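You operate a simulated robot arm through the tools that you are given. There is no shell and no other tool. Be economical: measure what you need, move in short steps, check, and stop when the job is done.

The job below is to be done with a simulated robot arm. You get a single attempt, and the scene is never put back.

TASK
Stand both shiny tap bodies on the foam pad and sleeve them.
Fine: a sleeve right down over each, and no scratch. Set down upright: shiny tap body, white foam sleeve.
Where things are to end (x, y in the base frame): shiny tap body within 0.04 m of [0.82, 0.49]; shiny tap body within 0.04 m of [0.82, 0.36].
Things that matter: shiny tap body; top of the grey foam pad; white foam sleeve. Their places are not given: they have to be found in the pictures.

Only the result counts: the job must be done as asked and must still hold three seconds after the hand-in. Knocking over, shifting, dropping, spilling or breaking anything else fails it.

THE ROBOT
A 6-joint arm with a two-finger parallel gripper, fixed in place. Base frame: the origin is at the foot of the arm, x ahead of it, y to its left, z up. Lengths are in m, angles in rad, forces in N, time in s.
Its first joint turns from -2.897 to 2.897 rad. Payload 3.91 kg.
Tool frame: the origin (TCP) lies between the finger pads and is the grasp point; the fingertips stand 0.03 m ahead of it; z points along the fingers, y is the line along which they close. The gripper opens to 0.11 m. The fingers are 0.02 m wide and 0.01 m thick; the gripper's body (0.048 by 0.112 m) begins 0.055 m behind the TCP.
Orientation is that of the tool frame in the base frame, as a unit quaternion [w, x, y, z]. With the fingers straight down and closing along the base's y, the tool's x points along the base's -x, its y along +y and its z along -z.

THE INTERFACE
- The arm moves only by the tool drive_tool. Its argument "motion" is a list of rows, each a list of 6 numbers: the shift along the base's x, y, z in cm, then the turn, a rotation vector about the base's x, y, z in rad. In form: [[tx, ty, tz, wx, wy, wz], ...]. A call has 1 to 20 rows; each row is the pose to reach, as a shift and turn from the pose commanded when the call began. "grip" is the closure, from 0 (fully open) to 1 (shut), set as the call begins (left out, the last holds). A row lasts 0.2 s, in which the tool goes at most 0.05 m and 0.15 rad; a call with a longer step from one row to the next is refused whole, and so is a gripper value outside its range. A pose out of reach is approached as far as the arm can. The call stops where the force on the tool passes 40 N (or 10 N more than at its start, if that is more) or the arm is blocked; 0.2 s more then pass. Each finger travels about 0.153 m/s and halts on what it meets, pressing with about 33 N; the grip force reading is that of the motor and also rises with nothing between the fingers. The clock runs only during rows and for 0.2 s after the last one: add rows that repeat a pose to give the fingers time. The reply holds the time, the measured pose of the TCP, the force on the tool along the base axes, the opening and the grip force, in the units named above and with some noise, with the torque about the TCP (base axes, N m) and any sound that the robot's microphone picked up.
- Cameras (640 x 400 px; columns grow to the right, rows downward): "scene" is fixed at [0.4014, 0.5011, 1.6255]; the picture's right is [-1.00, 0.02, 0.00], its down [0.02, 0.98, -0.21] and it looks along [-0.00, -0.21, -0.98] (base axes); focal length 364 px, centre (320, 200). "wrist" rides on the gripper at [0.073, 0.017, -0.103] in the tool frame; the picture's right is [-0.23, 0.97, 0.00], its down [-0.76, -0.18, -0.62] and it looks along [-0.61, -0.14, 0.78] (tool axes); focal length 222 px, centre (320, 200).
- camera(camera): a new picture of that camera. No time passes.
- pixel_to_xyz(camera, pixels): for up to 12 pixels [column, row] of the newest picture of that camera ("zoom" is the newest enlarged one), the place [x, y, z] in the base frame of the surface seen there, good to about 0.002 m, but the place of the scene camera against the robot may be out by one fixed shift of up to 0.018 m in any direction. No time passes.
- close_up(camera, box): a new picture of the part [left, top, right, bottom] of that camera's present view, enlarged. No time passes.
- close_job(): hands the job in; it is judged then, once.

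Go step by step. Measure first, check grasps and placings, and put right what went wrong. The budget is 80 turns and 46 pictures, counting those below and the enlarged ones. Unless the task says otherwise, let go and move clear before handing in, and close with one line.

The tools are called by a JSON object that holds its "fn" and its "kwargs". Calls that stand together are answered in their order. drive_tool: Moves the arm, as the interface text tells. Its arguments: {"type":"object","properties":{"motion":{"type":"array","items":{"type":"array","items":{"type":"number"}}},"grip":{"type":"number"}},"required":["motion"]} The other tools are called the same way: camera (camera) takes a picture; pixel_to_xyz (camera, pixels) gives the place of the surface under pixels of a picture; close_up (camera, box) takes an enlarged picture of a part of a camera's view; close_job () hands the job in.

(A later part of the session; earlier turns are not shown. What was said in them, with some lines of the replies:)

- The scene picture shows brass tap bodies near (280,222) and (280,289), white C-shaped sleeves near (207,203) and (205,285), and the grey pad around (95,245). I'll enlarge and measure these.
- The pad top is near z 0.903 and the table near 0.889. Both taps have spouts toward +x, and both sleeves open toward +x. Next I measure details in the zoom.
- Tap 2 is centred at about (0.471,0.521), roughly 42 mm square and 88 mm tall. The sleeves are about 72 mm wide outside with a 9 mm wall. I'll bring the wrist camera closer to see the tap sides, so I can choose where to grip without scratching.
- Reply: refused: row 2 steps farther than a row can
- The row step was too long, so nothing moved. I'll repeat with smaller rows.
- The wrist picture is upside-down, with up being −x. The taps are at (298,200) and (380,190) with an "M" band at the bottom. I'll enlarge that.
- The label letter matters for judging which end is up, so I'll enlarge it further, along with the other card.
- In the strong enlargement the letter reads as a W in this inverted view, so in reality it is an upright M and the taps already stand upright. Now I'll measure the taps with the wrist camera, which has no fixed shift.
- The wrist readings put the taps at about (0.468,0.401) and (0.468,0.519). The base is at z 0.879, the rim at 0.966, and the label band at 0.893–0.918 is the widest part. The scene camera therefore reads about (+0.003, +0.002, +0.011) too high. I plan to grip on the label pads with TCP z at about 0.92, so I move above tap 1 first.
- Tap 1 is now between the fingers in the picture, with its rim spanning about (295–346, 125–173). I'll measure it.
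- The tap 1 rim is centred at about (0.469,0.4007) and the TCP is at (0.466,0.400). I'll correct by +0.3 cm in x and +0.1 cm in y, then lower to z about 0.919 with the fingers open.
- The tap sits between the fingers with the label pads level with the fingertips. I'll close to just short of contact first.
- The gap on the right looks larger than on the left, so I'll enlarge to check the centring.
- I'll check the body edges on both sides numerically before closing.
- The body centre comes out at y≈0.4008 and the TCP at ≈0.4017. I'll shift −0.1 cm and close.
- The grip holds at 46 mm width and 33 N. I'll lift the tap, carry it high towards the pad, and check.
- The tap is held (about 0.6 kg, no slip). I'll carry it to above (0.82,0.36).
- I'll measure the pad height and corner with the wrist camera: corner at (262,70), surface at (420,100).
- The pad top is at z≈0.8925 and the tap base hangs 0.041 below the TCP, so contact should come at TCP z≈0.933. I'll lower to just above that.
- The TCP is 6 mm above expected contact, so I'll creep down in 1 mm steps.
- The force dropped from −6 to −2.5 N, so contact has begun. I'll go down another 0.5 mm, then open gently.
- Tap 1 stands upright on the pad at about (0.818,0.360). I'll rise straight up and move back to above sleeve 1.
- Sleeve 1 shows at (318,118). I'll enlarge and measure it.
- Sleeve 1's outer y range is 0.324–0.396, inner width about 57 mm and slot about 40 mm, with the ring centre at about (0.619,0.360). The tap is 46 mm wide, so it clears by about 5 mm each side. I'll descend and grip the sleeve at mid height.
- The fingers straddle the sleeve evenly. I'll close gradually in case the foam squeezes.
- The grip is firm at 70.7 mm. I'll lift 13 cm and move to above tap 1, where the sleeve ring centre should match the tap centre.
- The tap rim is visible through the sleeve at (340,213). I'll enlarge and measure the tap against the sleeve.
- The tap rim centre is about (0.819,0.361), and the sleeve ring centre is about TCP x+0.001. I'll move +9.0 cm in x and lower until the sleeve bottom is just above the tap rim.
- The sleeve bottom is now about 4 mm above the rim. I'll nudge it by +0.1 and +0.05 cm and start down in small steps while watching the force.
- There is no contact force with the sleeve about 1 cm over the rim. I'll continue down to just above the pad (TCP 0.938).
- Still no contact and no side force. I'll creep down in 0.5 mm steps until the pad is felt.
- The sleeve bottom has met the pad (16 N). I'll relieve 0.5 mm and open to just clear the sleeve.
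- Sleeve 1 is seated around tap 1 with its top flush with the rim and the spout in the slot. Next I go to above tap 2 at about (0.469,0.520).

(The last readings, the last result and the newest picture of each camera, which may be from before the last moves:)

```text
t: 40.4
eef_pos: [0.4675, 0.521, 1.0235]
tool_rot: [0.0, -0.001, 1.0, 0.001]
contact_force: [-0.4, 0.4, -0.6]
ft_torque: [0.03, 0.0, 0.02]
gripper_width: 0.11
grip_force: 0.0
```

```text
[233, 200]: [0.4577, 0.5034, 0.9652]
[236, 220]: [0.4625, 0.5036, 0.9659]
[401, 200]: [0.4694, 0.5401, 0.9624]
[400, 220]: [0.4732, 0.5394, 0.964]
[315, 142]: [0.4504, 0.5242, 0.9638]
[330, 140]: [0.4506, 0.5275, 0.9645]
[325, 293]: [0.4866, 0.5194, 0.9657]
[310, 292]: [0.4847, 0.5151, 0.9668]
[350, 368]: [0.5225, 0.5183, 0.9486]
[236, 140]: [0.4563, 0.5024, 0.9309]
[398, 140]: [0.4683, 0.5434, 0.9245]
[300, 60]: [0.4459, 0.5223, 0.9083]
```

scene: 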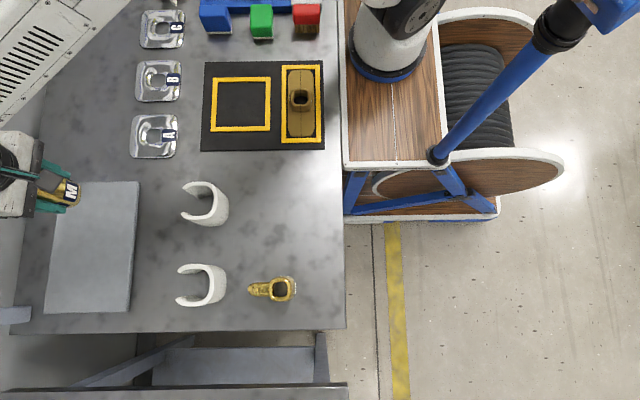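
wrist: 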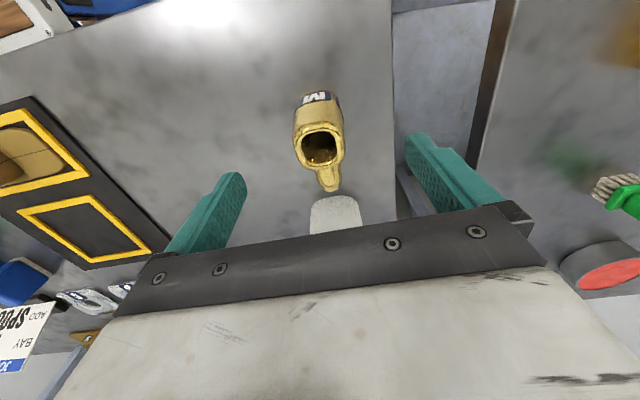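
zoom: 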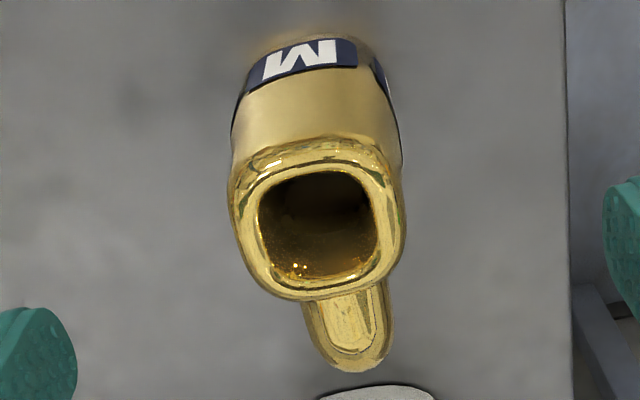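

Tap 2 is centred at about (0.4685,0.521), almost exactly under the TCP. I'll descend to z about 0.919 and pre-close.

{"fn": "drive_tool", "kwargs": {"motion": [[0.1, 0, -1, 0, 0, 0], [0.1, 0, -3, 0, 0, 0], [0.1, 0, -5, 0, 0, 0], [0.1, 0, -7, 0, 0, 0], [0.1, 0, -8.5, 0, 0, 0], [0.1, 0, -9.6, 0, 0, 0], [0.1, 0, -10.4, 0, 0, 0], [0.1, 0, -10.4, 0, 0, 0]], "grip": 0}}

{"fn": "drive_tool", "kwargs": {"motion": [[0, 0, 0, 0, 0, 0], [0, 0, 0, 0, 0, 0], [0, 0, 0, 0, 0, 0]], "grip": 0.54}}

{"fn": "close_up", "kwargs": {"camera": "wrist", "box": [230, 110, 410, 250]}}

{"fn": "pixel_to_xyz", "kwargs": {"camera": "zoom", "pixels": [[192, 200], [198, 180], [388, 200], [380, 170], [204, 140], [210, 140], [366, 110]]}}

```text
t: 42.2
eef_pos: [0.4694, 0.52, 0.9214]
tool_rot: [0.0, -0.001, 1.0, 0.0]
contact_force: [-0.6, 0.4, 1.3]
ft_torque: [-0.02, 0.04, 0.01]
gripper_width: 0.1101
grip_force: 0.1
```

```text
t: 43.0
eef_pos: [0.4698, 0.5202, 0.9225]
tool_rot: [0.0, -0.001, 1.0, 0.001]
contact_force: [0.0, -0.6, -0.5]
ft_torque: [0.0, 0.02, 0.01]
gripper_width: 0.0508
grip_force: 0.0
```

```text
2.86 times, centred on (320, 180) of wrist
```

zoom: 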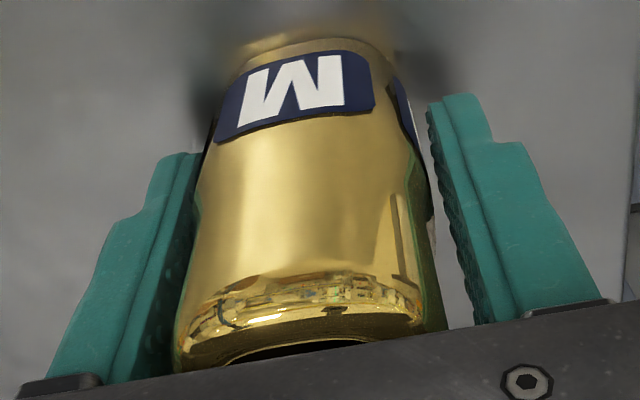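

```text
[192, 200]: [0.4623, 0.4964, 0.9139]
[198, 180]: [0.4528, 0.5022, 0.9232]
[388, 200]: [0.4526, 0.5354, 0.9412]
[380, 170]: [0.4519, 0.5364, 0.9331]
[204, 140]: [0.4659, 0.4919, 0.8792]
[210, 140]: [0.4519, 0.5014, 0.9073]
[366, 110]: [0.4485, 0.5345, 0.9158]
```

The tap looks centred between the fingers, within about 0.5 mm. I'll close in two stages, then lift.

{"fn": "drive_tool", "kwargs": {"motion": [[0, 0.03, 0, 0, 0, 0], [0, 0.03, 0, 0, 0, 0]], "grip": 0.57}}

{"fn": "drive_tool", "kwargs": {"motion": [[0, 0, 0, 0, 0, 0], [0, 0, 0, 0, 0, 0], [0, 0, 0, 0, 0, 0]], "grip": 0.65}}

{"fn": "drive_tool", "kwargs": {"motion": [[0, 0, 0.3, 0, 0, 0], [0, 0, 1, 0, 0, 0], [0, 0, 3, 0, 0, 0], [0, 0, 6, 0, 0, 0], [0, 0, 9, 0, 0, 0], [0, 0, 12, 0, 0, 0], [0, 0, 14, 0, 0, 0], [0, 0, 14, 0, 0, 0]]}}

```text
t: 43.6
eef_pos: [0.4699, 0.5207, 0.9219]
tool_rot: [0.0, -0.001, 1.0, 0.001]
contact_force: [0.2, -0.6, -0.5]
ft_torque: [-0.02, -0.01, 0.0]
gripper_width: 0.0479
grip_force: 0.4
```

```text
t: 44.4
eef_pos: [0.4702, 0.5212, 0.9207]
tool_rot: [0.0, 0.0, 1.0, 0.001]
contact_force: [0.2, -2.3, -0.1]
ft_torque: [-0.2, -0.04, -0.02]
gripper_width: 0.0459
grip_force: 33.0
```

```text
t: 46.2
eef_pos: [0.4674, 0.5231, 1.0604]
tool_rot: [0.0, -0.001, 1.0, 0.001]
contact_force: [0.4, 0.1, -6.5]
ft_torque: [0.02, 0.07, 0.0]
gripper_width: 0.0457
grip_force: 32.5
```

Tap 2 is held (−6.5 N). I'll carry it to above (0.82,0.49).

{"fn": "drive_tool", "kwargs": {"motion": [[1.5, 0, 0, 0, 0, 0], [4, -0.4, 0, 0, 0, 0], [7, -0.8, 0, 0, 0, 0], [10, -1.1, 0, 0, 0, 0], [13, -1.4, 0, 0, 0, 0], [16, -1.7, 0, 0, 0, 0], [19, -2, 0, 0, 0, 0], [22, -2.3, 0, 0, 0, 0], [25, -2.6, 0, 0, 0, 0], [28, -2.9, 0, 0, 0, 0], [31, -3.1, 0, 0, 0, 0], [33.5, -3.2, 0, 0, 0, 0], [34.9, -3.2, 0, 0, 0, 0], [34.9, -3.2, 0, 0, 0, 0], [34.9, -3.2, 0, 0, 0, 0]]}}

{"fn": "camera", "kwargs": {"camera": "wrist"}}

```text
t: 49.4
eef_pos: [0.8181, 0.4885, 1.0599]
tool_rot: [0.001, -0.001, 1.0, 0.001]
contact_force: [0.8, -0.2, -6.2]
ft_torque: [0.01, 0.04, 0.01]
gripper_width: 0.0457
grip_force: 33.0
```

```text
13 pictures are left
```

wrist: 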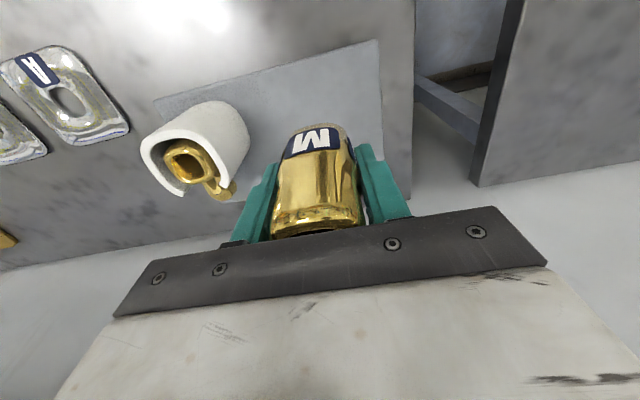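

The path down is clear of sleeve 1. I'll lower to a few millimetres above the pad.

{"fn": "drive_tool", "kwargs": {"motion": [[0, 0.1, -2, 0, 0, 0], [0, 0.1, -4, 0, 0, 0], [0, 0.1, -6, 0, 0, 0], [0, 0.1, -8, 0, 0, 0], [0, 0.1, -9.5, 0, 0, 0], [0, 0.1, -11, 0, 0, 0], [0, 0.1, -11.8, 0, 0, 0], [0, 0.1, -11.8, 0, 0, 0], [0, 0.1, -11.8, 0, 0, 0]]}}

{"fn": "drive_tool", "kwargs": {"motion": [[0, 0, -0.1, 0, 0, 0], [0, 0, -0.2, 0, 0, 0], [0, 0, -0.3, 0, 0, 0], [0, 0, -0.35, 0, 0, 0], [0, 0, -0.35, 0, 0, 0]]}}

```text
t: 51.4
eef_pos: [0.8192, 0.4909, 0.9408]
tool_rot: [0.0, -0.001, 1.0, 0.001]
contact_force: [-0.3, -0.2, -5.3]
ft_torque: [0.02, 0.03, -0.02]
gripper_width: 0.0457
grip_force: 32.2
```

```text
t: 52.6
eef_pos: [0.8177, 0.49, 0.9397]
tool_rot: [0.001, 0.0, 1.0, 0.0]
contact_force: [-0.7, 0.6, -5.8]
ft_torque: [-0.01, 0.03, 0.01]
gripper_width: 0.0458
grip_force: 32.9
```

No contact yet. I'll continue in 0.5 mm steps.

{"fn": "drive_tool", "kwargs": {"motion": [[0, 0, -0.05, 0, 0, 0], [0, 0, -0.1, 0, 0, 0], [0, 0, -0.15, 0, 0, 0], [0, 0, -0.15, 0, 0, 0]]}}

```text
t: 53.6
eef_pos: [0.8188, 0.4912, 0.9384]
tool_rot: [0.0, -0.001, 1.0, 0.0]
contact_force: [0.0, 0.7, -5.9]
ft_torque: [0.01, 0.04, 0.0]
gripper_width: 0.0459
grip_force: 32.9
```

{"fn": "drive_tool", "kwargs": {"motion": [[0, 0, -0.05, 0, 0, 0], [0, 0, -0.1, 0, 0, 0], [0, 0, -0.15, 0, 0, 0], [0, 0, -0.15, 0, 0, 0]]}}

```text
t: 54.6
eef_pos: [0.8183, 0.4891, 0.9363]
tool_rot: [0.0, -0.001, 1.0, 0.0]
contact_force: [-0.4, 0.8, -5.7]
ft_torque: [0.0, 0.06, 0.01]
gripper_width: 0.0458
grip_force: 33.1
```

The weight is still fully carried, so I'll keep creeping down.

{"fn": "drive_tool", "kwargs": {"motion": [[0, 0, -0.04, 0, 0, 0], [0, 0, -0.08, 0, 0, 0], [0, 0, -0.12, 0, 0, 0], [0, 0, -0.12, 0, 0, 0]]}}

```text
t: 55.6
eef_pos: [0.8185, 0.4888, 0.9349]
tool_rot: [0.002, -0.001, 1.0, 0.001]
contact_force: [2.6, 2.2, 3.5]
ft_torque: [-0.1, 0.08, -0.03]
gripper_width: 0.0457
grip_force: 33.1
```

The force is now +3.5 N, so the tap rests on the pad. I'll open, rise, and check.

{"fn": "drive_tool", "kwargs": {"motion": [[0, 0, 0, 0, 0, 0], [0, 0, 0, 0, 0, 0], [0, 0, 0, 0, 0, 0], [0, 0, 0, 0, 0, 0]], "grip": 0.3}}

{"fn": "drive_tool", "kwargs": {"motion": [[0, 0, 1, 0, 0, 0], [0, 0, 3, 0, 0, 0], [0, 0, 6, 0, 0, 0], [0, 0, 9, 0, 0, 0], [0, 0, 12, 0, 0, 0], [-3, 0.3, 12.5, 0, 0, 0], [-6, 0.6, 12.5, 0, 0, 0], [-9, 0.9, 12.5, 0, 0, 0], [-12, 1.2, 12.5, 0, 0, 0], [-15, 1.5, 12.5, 0, 0, 0], [-18, 1.7, 12.5, 0, 0, 0], [-20.2, 1.8, 12.5, 0, 0, 0], [-20.2, 1.8, 12.5, 0, 0, 0], [-20.2, 1.8, 12.5, 0, 0, 0]], "grip": 0}}

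{"fn": "camera", "kwargs": {"camera": "wrist"}}

{"fn": "close_up", "kwargs": {"camera": "wrist", "box": [260, 60, 380, 180]}}

```text
t: 56.6
eef_pos: [0.8183, 0.4891, 0.9348]
tool_rot: [0.0, 0.0, 1.0, 0.0]
contact_force: [0.0, 1.1, -0.8]
ft_torque: [0.01, -0.01, 0.0]
gripper_width: 0.0773
grip_force: 0.0
```

```text
t: 59.6
eef_pos: [0.6143, 0.5052, 1.0605]
tool_rot: [0.0, -0.001, 1.0, 0.001]
contact_force: [0.3, 0.2, 0.6]
ft_torque: [0.0, -0.01, 0.0]
gripper_width: 0.1097
grip_force: 0.1
```

```text
12 pictures are left
```

wrist: 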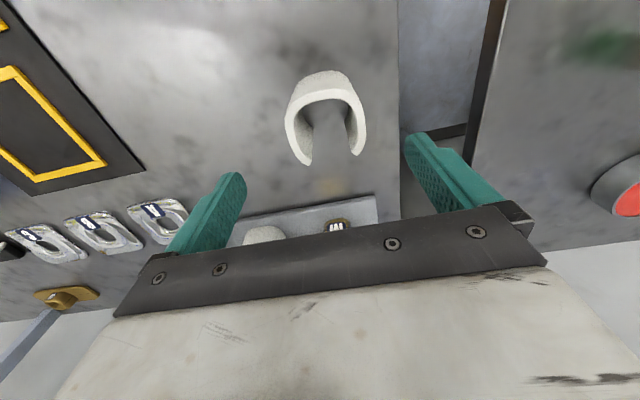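

```text
3.33 times, centred on (320, 120) of wrist
```

zoom: 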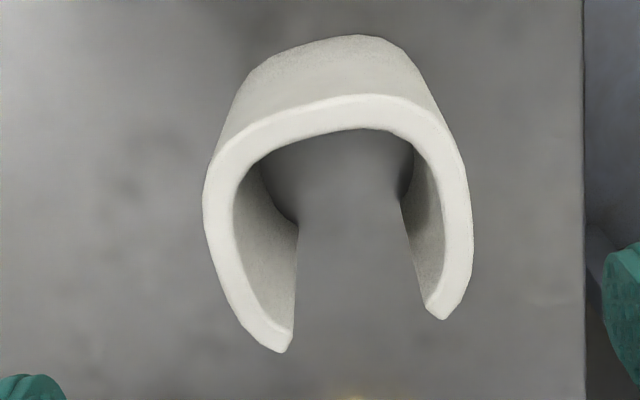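

Sleeve 2 is at (325,118). I'll measure its edges.

{"fn": "pixel_to_xyz", "kwargs": {"camera": "zoom", "pixels": [[208, 200], [206, 220], [216, 260], [470, 220], [468, 250], [465, 190], [360, 97], [320, 103], [410, 105], [283, 345], [441, 315], [360, 128]]}}

```text
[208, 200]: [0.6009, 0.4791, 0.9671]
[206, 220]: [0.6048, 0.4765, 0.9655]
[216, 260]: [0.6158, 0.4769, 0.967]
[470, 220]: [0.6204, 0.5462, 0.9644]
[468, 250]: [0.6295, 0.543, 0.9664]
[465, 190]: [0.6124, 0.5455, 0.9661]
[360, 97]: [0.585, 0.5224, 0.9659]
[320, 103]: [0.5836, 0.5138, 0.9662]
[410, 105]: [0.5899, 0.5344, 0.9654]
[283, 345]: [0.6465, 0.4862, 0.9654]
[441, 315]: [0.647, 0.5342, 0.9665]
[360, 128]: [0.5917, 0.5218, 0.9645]
```

Sleeve 2 is centred at about (0.619,0.511). I'll shift +0.35 and +0.5 cm, descend to z about 0.921, then close in stages.

{"fn": "drive_tool", "kwargs": {"motion": [[0.35, 0.5, -1, 0, 0, 0], [0.35, 0.5, -3, 0, 0, 0], [0.35, 0.5, -5, 0, 0, 0], [0.35, 0.5, -7, 0, 0, 0], [0.35, 0.5, -9, 0, 0, 0], [0.35, 0.5, -11, 0, 0, 0], [0.35, 0.5, -12.5, 0, 0, 0], [0.35, 0.5, -13.8, 0, 0, 0], [0.35, 0.5, -13.8, 0, 0, 0]], "grip": 0}}

{"fn": "drive_tool", "kwargs": {"motion": [[0, 0, 0, 0, 0, 0], [0, 0, 0, 0, 0, 0]], "grip": 0.29}}

{"fn": "camera", "kwargs": {"camera": "wrist"}}

```text
t: 61.6
eef_pos: [0.6199, 0.5127, 0.9217]
tool_rot: [0.0, 0.0, 1.0, 0.001]
contact_force: [1.1, 0.6, 0.1]
ft_torque: [0.02, -0.03, -0.02]
gripper_width: 0.1101
grip_force: 0.0
```

```text
t: 62.2
eef_pos: [0.6196, 0.5134, 0.9239]
tool_rot: [0.0, -0.001, 1.0, 0.001]
contact_force: [0.4, 0.6, -0.8]
ft_torque: [-0.02, 0.01, 0.03]
gripper_width: 0.0783
grip_force: 0.1
```

```text
10 pictures are left
```

wrist: 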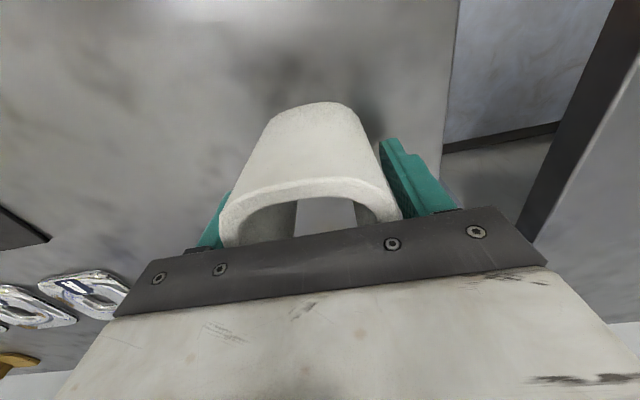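

The sleeve sits slightly left, so the TCP is about 2 mm too far in +y. I'll correct by −0.2 cm, then close and lift.

{"fn": "drive_tool", "kwargs": {"motion": [[-0.1, -0.2, -0.1, 0, 0, 0], [-0.1, -0.2, -0.1, 0, 0, 0]]}}

{"fn": "drive_tool", "kwargs": {"motion": [[0, 0, 0, 0, 0, 0], [0, 0, 0, 0, 0, 0]], "grip": 0.35}}

{"fn": "drive_tool", "kwargs": {"motion": [[0, 0, 0, 0, 0, 0], [0, 0, 0, 0, 0, 0], [0, 0, 0, 0, 0, 0]], "grip": 0.4}}

{"fn": "drive_tool", "kwargs": {"motion": [[0, 0, 0.5, 0, 0, 0], [0, 0, 2, 0, 0, 0], [0, 0, 5, 0, 0, 0], [0, 0, 8, 0, 0, 0], [0, 0, 11, 0, 0, 0], [0, 0, 13.5, 0, 0, 0], [2, -0.4, 13.5, 0, 0, 0], [5, -1, 13.5, 0, 0, 0], [8, -1.6, 13.5, 0, 0, 0], [11, -2.1, 13.5, 0, 0, 0], [11, -2.1, 13.5, 0, 0, 0]]}}

{"fn": "camera", "kwargs": {"camera": "wrist"}}

{"fn": "close_up", "kwargs": {"camera": "wrist", "box": [210, 90, 440, 250]}}

```text
t: 62.8
eef_pos: [0.6204, 0.5106, 0.9217]
tool_rot: [0.0, 0.0, 1.0, 0.001]
contact_force: [0.7, 0.1, -0.1]
ft_torque: [-0.01, 0.06, -0.01]
gripper_width: 0.0781
grip_force: 0.1
```

```text
t: 63.4
eef_pos: [0.6186, 0.511, 0.9209]
tool_rot: [0.0, 0.0, 1.0, 0.001]
contact_force: [0.2, 0.7, 0.5]
ft_torque: [0.0, -0.01, -0.01]
gripper_width: 0.072
grip_force: 0.8
```

```text
t: 64.2
eef_pos: [0.6202, 0.5107, 0.9205]
tool_rot: [0.0, -0.001, 1.0, 0.0]
contact_force: [-0.3, -0.6, -0.2]
ft_torque: [-0.03, 0.04, 0.01]
gripper_width: 0.071
grip_force: 33.1
```

```text
t: 66.6
eef_pos: [0.7295, 0.4901, 1.0552]
tool_rot: [0.001, -0.001, 1.0, 0.001]
contact_force: [-0.2, 0.1, 0.8]
ft_torque: [0.0, -0.02, 0.0]
gripper_width: 0.0709
grip_force: 32.8
```

```text
9 pictures are left
```

wrist: 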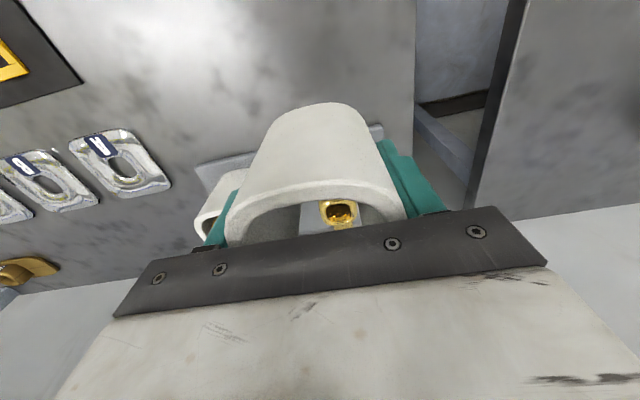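

```text
2.50 times, centred on (325, 170) of wrist
```

zoom: 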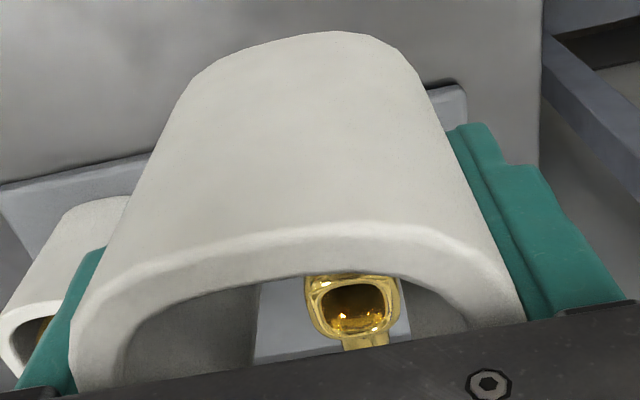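

{"fn": "pixel_to_xyz", "kwargs": {"camera": "zoom", "pixels": [[306, 295], [308, 310], [398, 295], [397, 285], [345, 277], [365, 277], [350, 339], [340, 338], [340, 240], [330, 60], [150, 290], [20, 320]]}}

```text
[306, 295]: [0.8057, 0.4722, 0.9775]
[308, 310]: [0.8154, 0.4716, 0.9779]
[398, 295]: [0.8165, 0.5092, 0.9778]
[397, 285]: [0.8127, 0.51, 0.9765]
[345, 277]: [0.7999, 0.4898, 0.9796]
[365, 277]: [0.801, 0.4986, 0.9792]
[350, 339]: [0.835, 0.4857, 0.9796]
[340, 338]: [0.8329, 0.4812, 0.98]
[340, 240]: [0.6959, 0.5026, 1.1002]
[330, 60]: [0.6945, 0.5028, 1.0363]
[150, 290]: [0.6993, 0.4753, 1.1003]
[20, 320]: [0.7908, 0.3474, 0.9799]
```

Tap 2's rim centre is about (0.818,0.4905), and the sleeve ring centre matches the TCP. I'll move +8.85 cm in x, lower to just above the rim, and check before sleeving.

{"fn": "drive_tool", "kwargs": {"motion": [[3, 0, 0, 0, 0, 0], [6, 0.05, 0, 0, 0, 0], [8, 0.05, 0, 0, 0, 0], [8.85, 0.05, 0, 0, 0, 0], [8.85, 0.05, 0, 0, 0, 0], [8.85, 0.05, -1, 0, 0, 0], [8.85, 0.05, -2, 0, 0, 0], [8.85, 0.05, -2.7, 0, 0, 0], [8.85, 0.05, -2.7, 0, 0, 0]]}}

{"fn": "camera", "kwargs": {"camera": "wrist"}}

```text
t: 68.6
eef_pos: [0.8185, 0.4899, 1.0294]
tool_rot: [0.0, 0.0, 1.0, 0.0]
contact_force: [-0.4, 0.2, -0.6]
ft_torque: [0.03, 0.01, -0.03]
gripper_width: 0.0709
grip_force: 32.4
```

```text
7 pictures are left
```

wrist: 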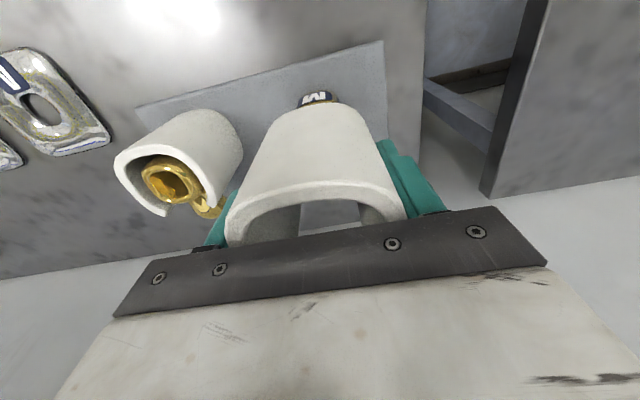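

The view matches the first sleeving. I'll go down slowly and watch the force.

{"fn": "drive_tool", "kwargs": {"motion": [[0, 0, -0.2, 0, 0, 0], [0, 0, -0.4, 0, 0, 0], [0, 0, -0.6, 0, 0, 0], [0, 0, -0.8, 0, 0, 0], [0, 0, -1.0, 0, 0, 0], [0, 0, -1.2, 0, 0, 0], [0, 0, -1.5, 0, 0, 0], [0, 0, -1.8, 0, 0, 0]]}}

```text
t: 70.4
eef_pos: [0.817, 0.4896, 1.0103]
tool_rot: [0.0, -0.001, 1.0, 0.001]
contact_force: [0.4, -0.4, 0.1]
ft_torque: [-0.01, 0.03, 0.0]
gripper_width: 0.0709
grip_force: 33.3
```

The sleeve is over the rim with no contact. I'll continue to just above the pad.

{"fn": "drive_tool", "kwargs": {"motion": [[0, 0, -0.7, 0, 0, 0], [0, 0, -1.4, 0, 0, 0], [0, 0, -2.1, 0, 0, 0], [0, 0, -2.8, 0, 0, 0], [0, 0, -3.5, 0, 0, 0], [0, 0, -4.2, 0, 0, 0], [0, 0, -4.9, 0, 0, 0], [0, 0, -5.6, 0, 0, 0], [0, 0, -6.2, 0, 0, 0], [0, 0, -6.8, 0, 0, 0], [0, 0, -7.1, 0, 0, 0], [0, 0, -7.1, 0, 0, 0]]}}

{"fn": "drive_tool", "kwargs": {"motion": [[0, 0, -0.1, 0, 0, 0], [0, 0, -0.15, 0, 0, 0], [0, 0, -0.15, 0, 0, 0]]}}

```text
t: 73.0
eef_pos: [0.8192, 0.4909, 0.9406]
tool_rot: [0.0, 0.0, 1.0, 0.0]
contact_force: [0.0, 0.1, -1.7]
ft_torque: [-0.01, 0.0, 0.01]
gripper_width: 0.0711
grip_force: 33.1
```

```text
t: 73.8
eef_pos: [0.8183, 0.4903, 0.939]
tool_rot: [0.0, -0.001, 1.0, 0.001]
contact_force: [0.3, -0.1, 0.6]
ft_torque: [0.01, -0.03, 0.01]
gripper_width: 0.0711
grip_force: 33.2
```

There is no contact at 0.939 and I expect it at about 0.9355. I'll creep 1.5 mm, then reassess.

{"fn": "drive_tool", "kwargs": {"motion": [[0, 0, -0.05, 0, 0, 0], [0, 0, -0.1, 0, 0, 0], [0, 0, -0.15, 0, 0, 0], [0, 0, -0.15, 0, 0, 0]]}}

{"fn": "drive_tool", "kwargs": {"motion": [[0, 0, -0.05, 0, 0, 0], [0, 0, -0.05, 0, 0, 0]]}}

```text
t: 74.8
eef_pos: [0.8176, 0.4903, 0.9365]
tool_rot: [0.0, -0.001, 1.0, 0.001]
contact_force: [-1.4, -0.6, -0.3]
ft_torque: [-0.01, 0.03, 0.0]
gripper_width: 0.0712
grip_force: 32.8
```

```text
t: 75.4
eef_pos: [0.8176, 0.4904, 0.9365]
tool_rot: [0.0, -0.001, 1.0, 0.001]
contact_force: [-0.4, 0.2, 0.1]
ft_torque: [0.0, 0.0, -0.02]
gripper_width: 0.0704
grip_force: 33.3
```

{"fn": "drive_tool", "kwargs": {"motion": [[0, 0, -0.04, 0, 0, 0], [0, 0, -0.08, 0, 0, 0], [0, 0, -0.08, 0, 0, 0]]}}

```text
t: 76.2
eef_pos: [0.8186, 0.4892, 0.9365]
tool_rot: [0.001, -0.001, 1.0, 0.001]
contact_force: [0.3, 0.6, -0.1]
ft_torque: [-0.01, 0.03, 0.01]
gripper_width: 0.0711
grip_force: 33.1
```

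No contact yet, so I'll keep creeping.

{"fn": "drive_tool", "kwargs": {"motion": [[0, 0, -0.04, 0, 0, 0], [0, 0, -0.08, 0, 0, 0], [0, 0, -0.08, 0, 0, 0]]}}

```text
t: 77.0
eef_pos: [0.8193, 0.4904, 0.9359]
tool_rot: [0.0, -0.001, 1.0, 0.001]
contact_force: [0.9, -0.6, 3.1]
ft_torque: [-0.08, 0.07, 0.0]
gripper_width: 0.0707
grip_force: 33.5
```

Contact has begun (3 N). I'll release, rise, back away, and look.

{"fn": "drive_tool", "kwargs": {"motion": [[0, 0, 0, 0, 0, 0], [0, 0, 0, 0, 0, 0], [0, 0, 0, 0, 0, 0]], "grip": 0.2}}

{"fn": "drive_tool", "kwargs": {"motion": [[0, 0, 1, 0, 0, 0], [0, 0, 3, 0, 0, 0], [0, 0, 6, 0, 0, 0], [0, 0, 9, 0, 0, 0], [0, 0, 12, 0, 0, 0], [0, 0, 14, 0, 0, 0], [-3, -1, 16, 0, 0, 0], [-6, -3, 18, 0, 0, 0], [-6, -3, 18, 0, 0, 0]]}}

{"fn": "camera", "kwargs": {"camera": "wrist"}}

{"fn": "close_up", "kwargs": {"camera": "wrist", "box": [200, 100, 440, 250]}}

```text
t: 77.8
eef_pos: [0.8193, 0.4883, 0.9348]
tool_rot: [0.0, -0.001, 1.0, 0.001]
contact_force: [-0.1, 0.5, 0.4]
ft_torque: [0.01, 0.03, 0.02]
gripper_width: 0.088
grip_force: 0.0
```

```text
t: 79.8
eef_pos: [0.7543, 0.4618, 1.1138]
tool_rot: [0.0, -0.002, 1.0, 0.001]
contact_force: [0.1, -0.6, -0.5]
ft_torque: [-0.03, 0.02, 0.01]
gripper_width: 0.0881
grip_force: 0.0
```

```text
6 pictures are left
```

wrist: 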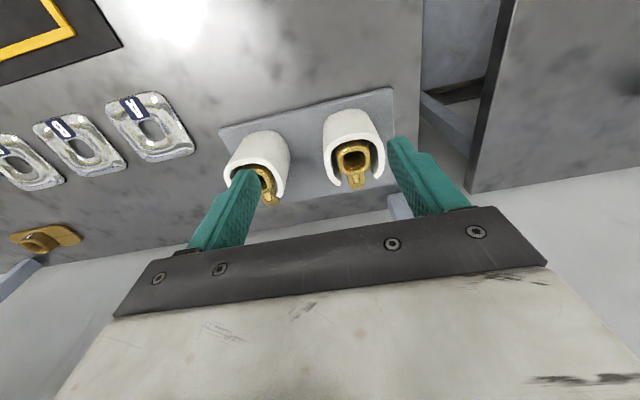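

```text
2.67 times, centred on (320, 175) of wrist
```

zoom: 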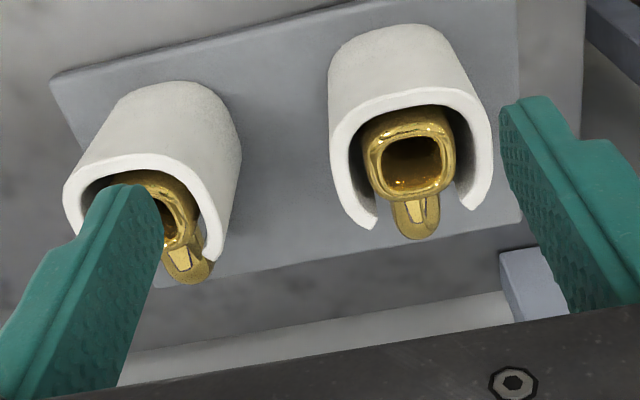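

Both sleeves are around the upright taps, with the tops about level and the spouts in the slots. I'll check the sleeve and rim heights once.

{"fn": "pixel_to_xyz", "kwargs": {"camera": "zoom", "pixels": [[410, 100], [485, 150], [340, 150], [410, 125], [375, 160], [455, 155], [155, 162], [205, 200], [70, 200], [150, 180]]}}

```text
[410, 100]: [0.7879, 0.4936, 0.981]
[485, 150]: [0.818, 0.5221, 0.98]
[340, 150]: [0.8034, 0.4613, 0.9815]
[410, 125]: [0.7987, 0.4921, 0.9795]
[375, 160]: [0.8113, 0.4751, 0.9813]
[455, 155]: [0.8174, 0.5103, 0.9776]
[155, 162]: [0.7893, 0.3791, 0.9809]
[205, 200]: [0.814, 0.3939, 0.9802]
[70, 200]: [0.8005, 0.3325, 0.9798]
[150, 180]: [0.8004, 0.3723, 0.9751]
```

The sleeve tops and tap rims all read z≈0.980, so both sleeves are fully down, and the taps stand at about (0.818,0.361) and (0.818,0.491). The gripper is clear, so I'm handing in.

{"fn": "close_job", "kwargs": {}}

```text
The job is handed in.
```

I stood both tap bodies upright on the foam pad, at about (0.818, 0.361) and (0.818, 0.491), and put a sleeve right down over each. I felt no knocks or slips, but I didn't inspect the finish for scratches.
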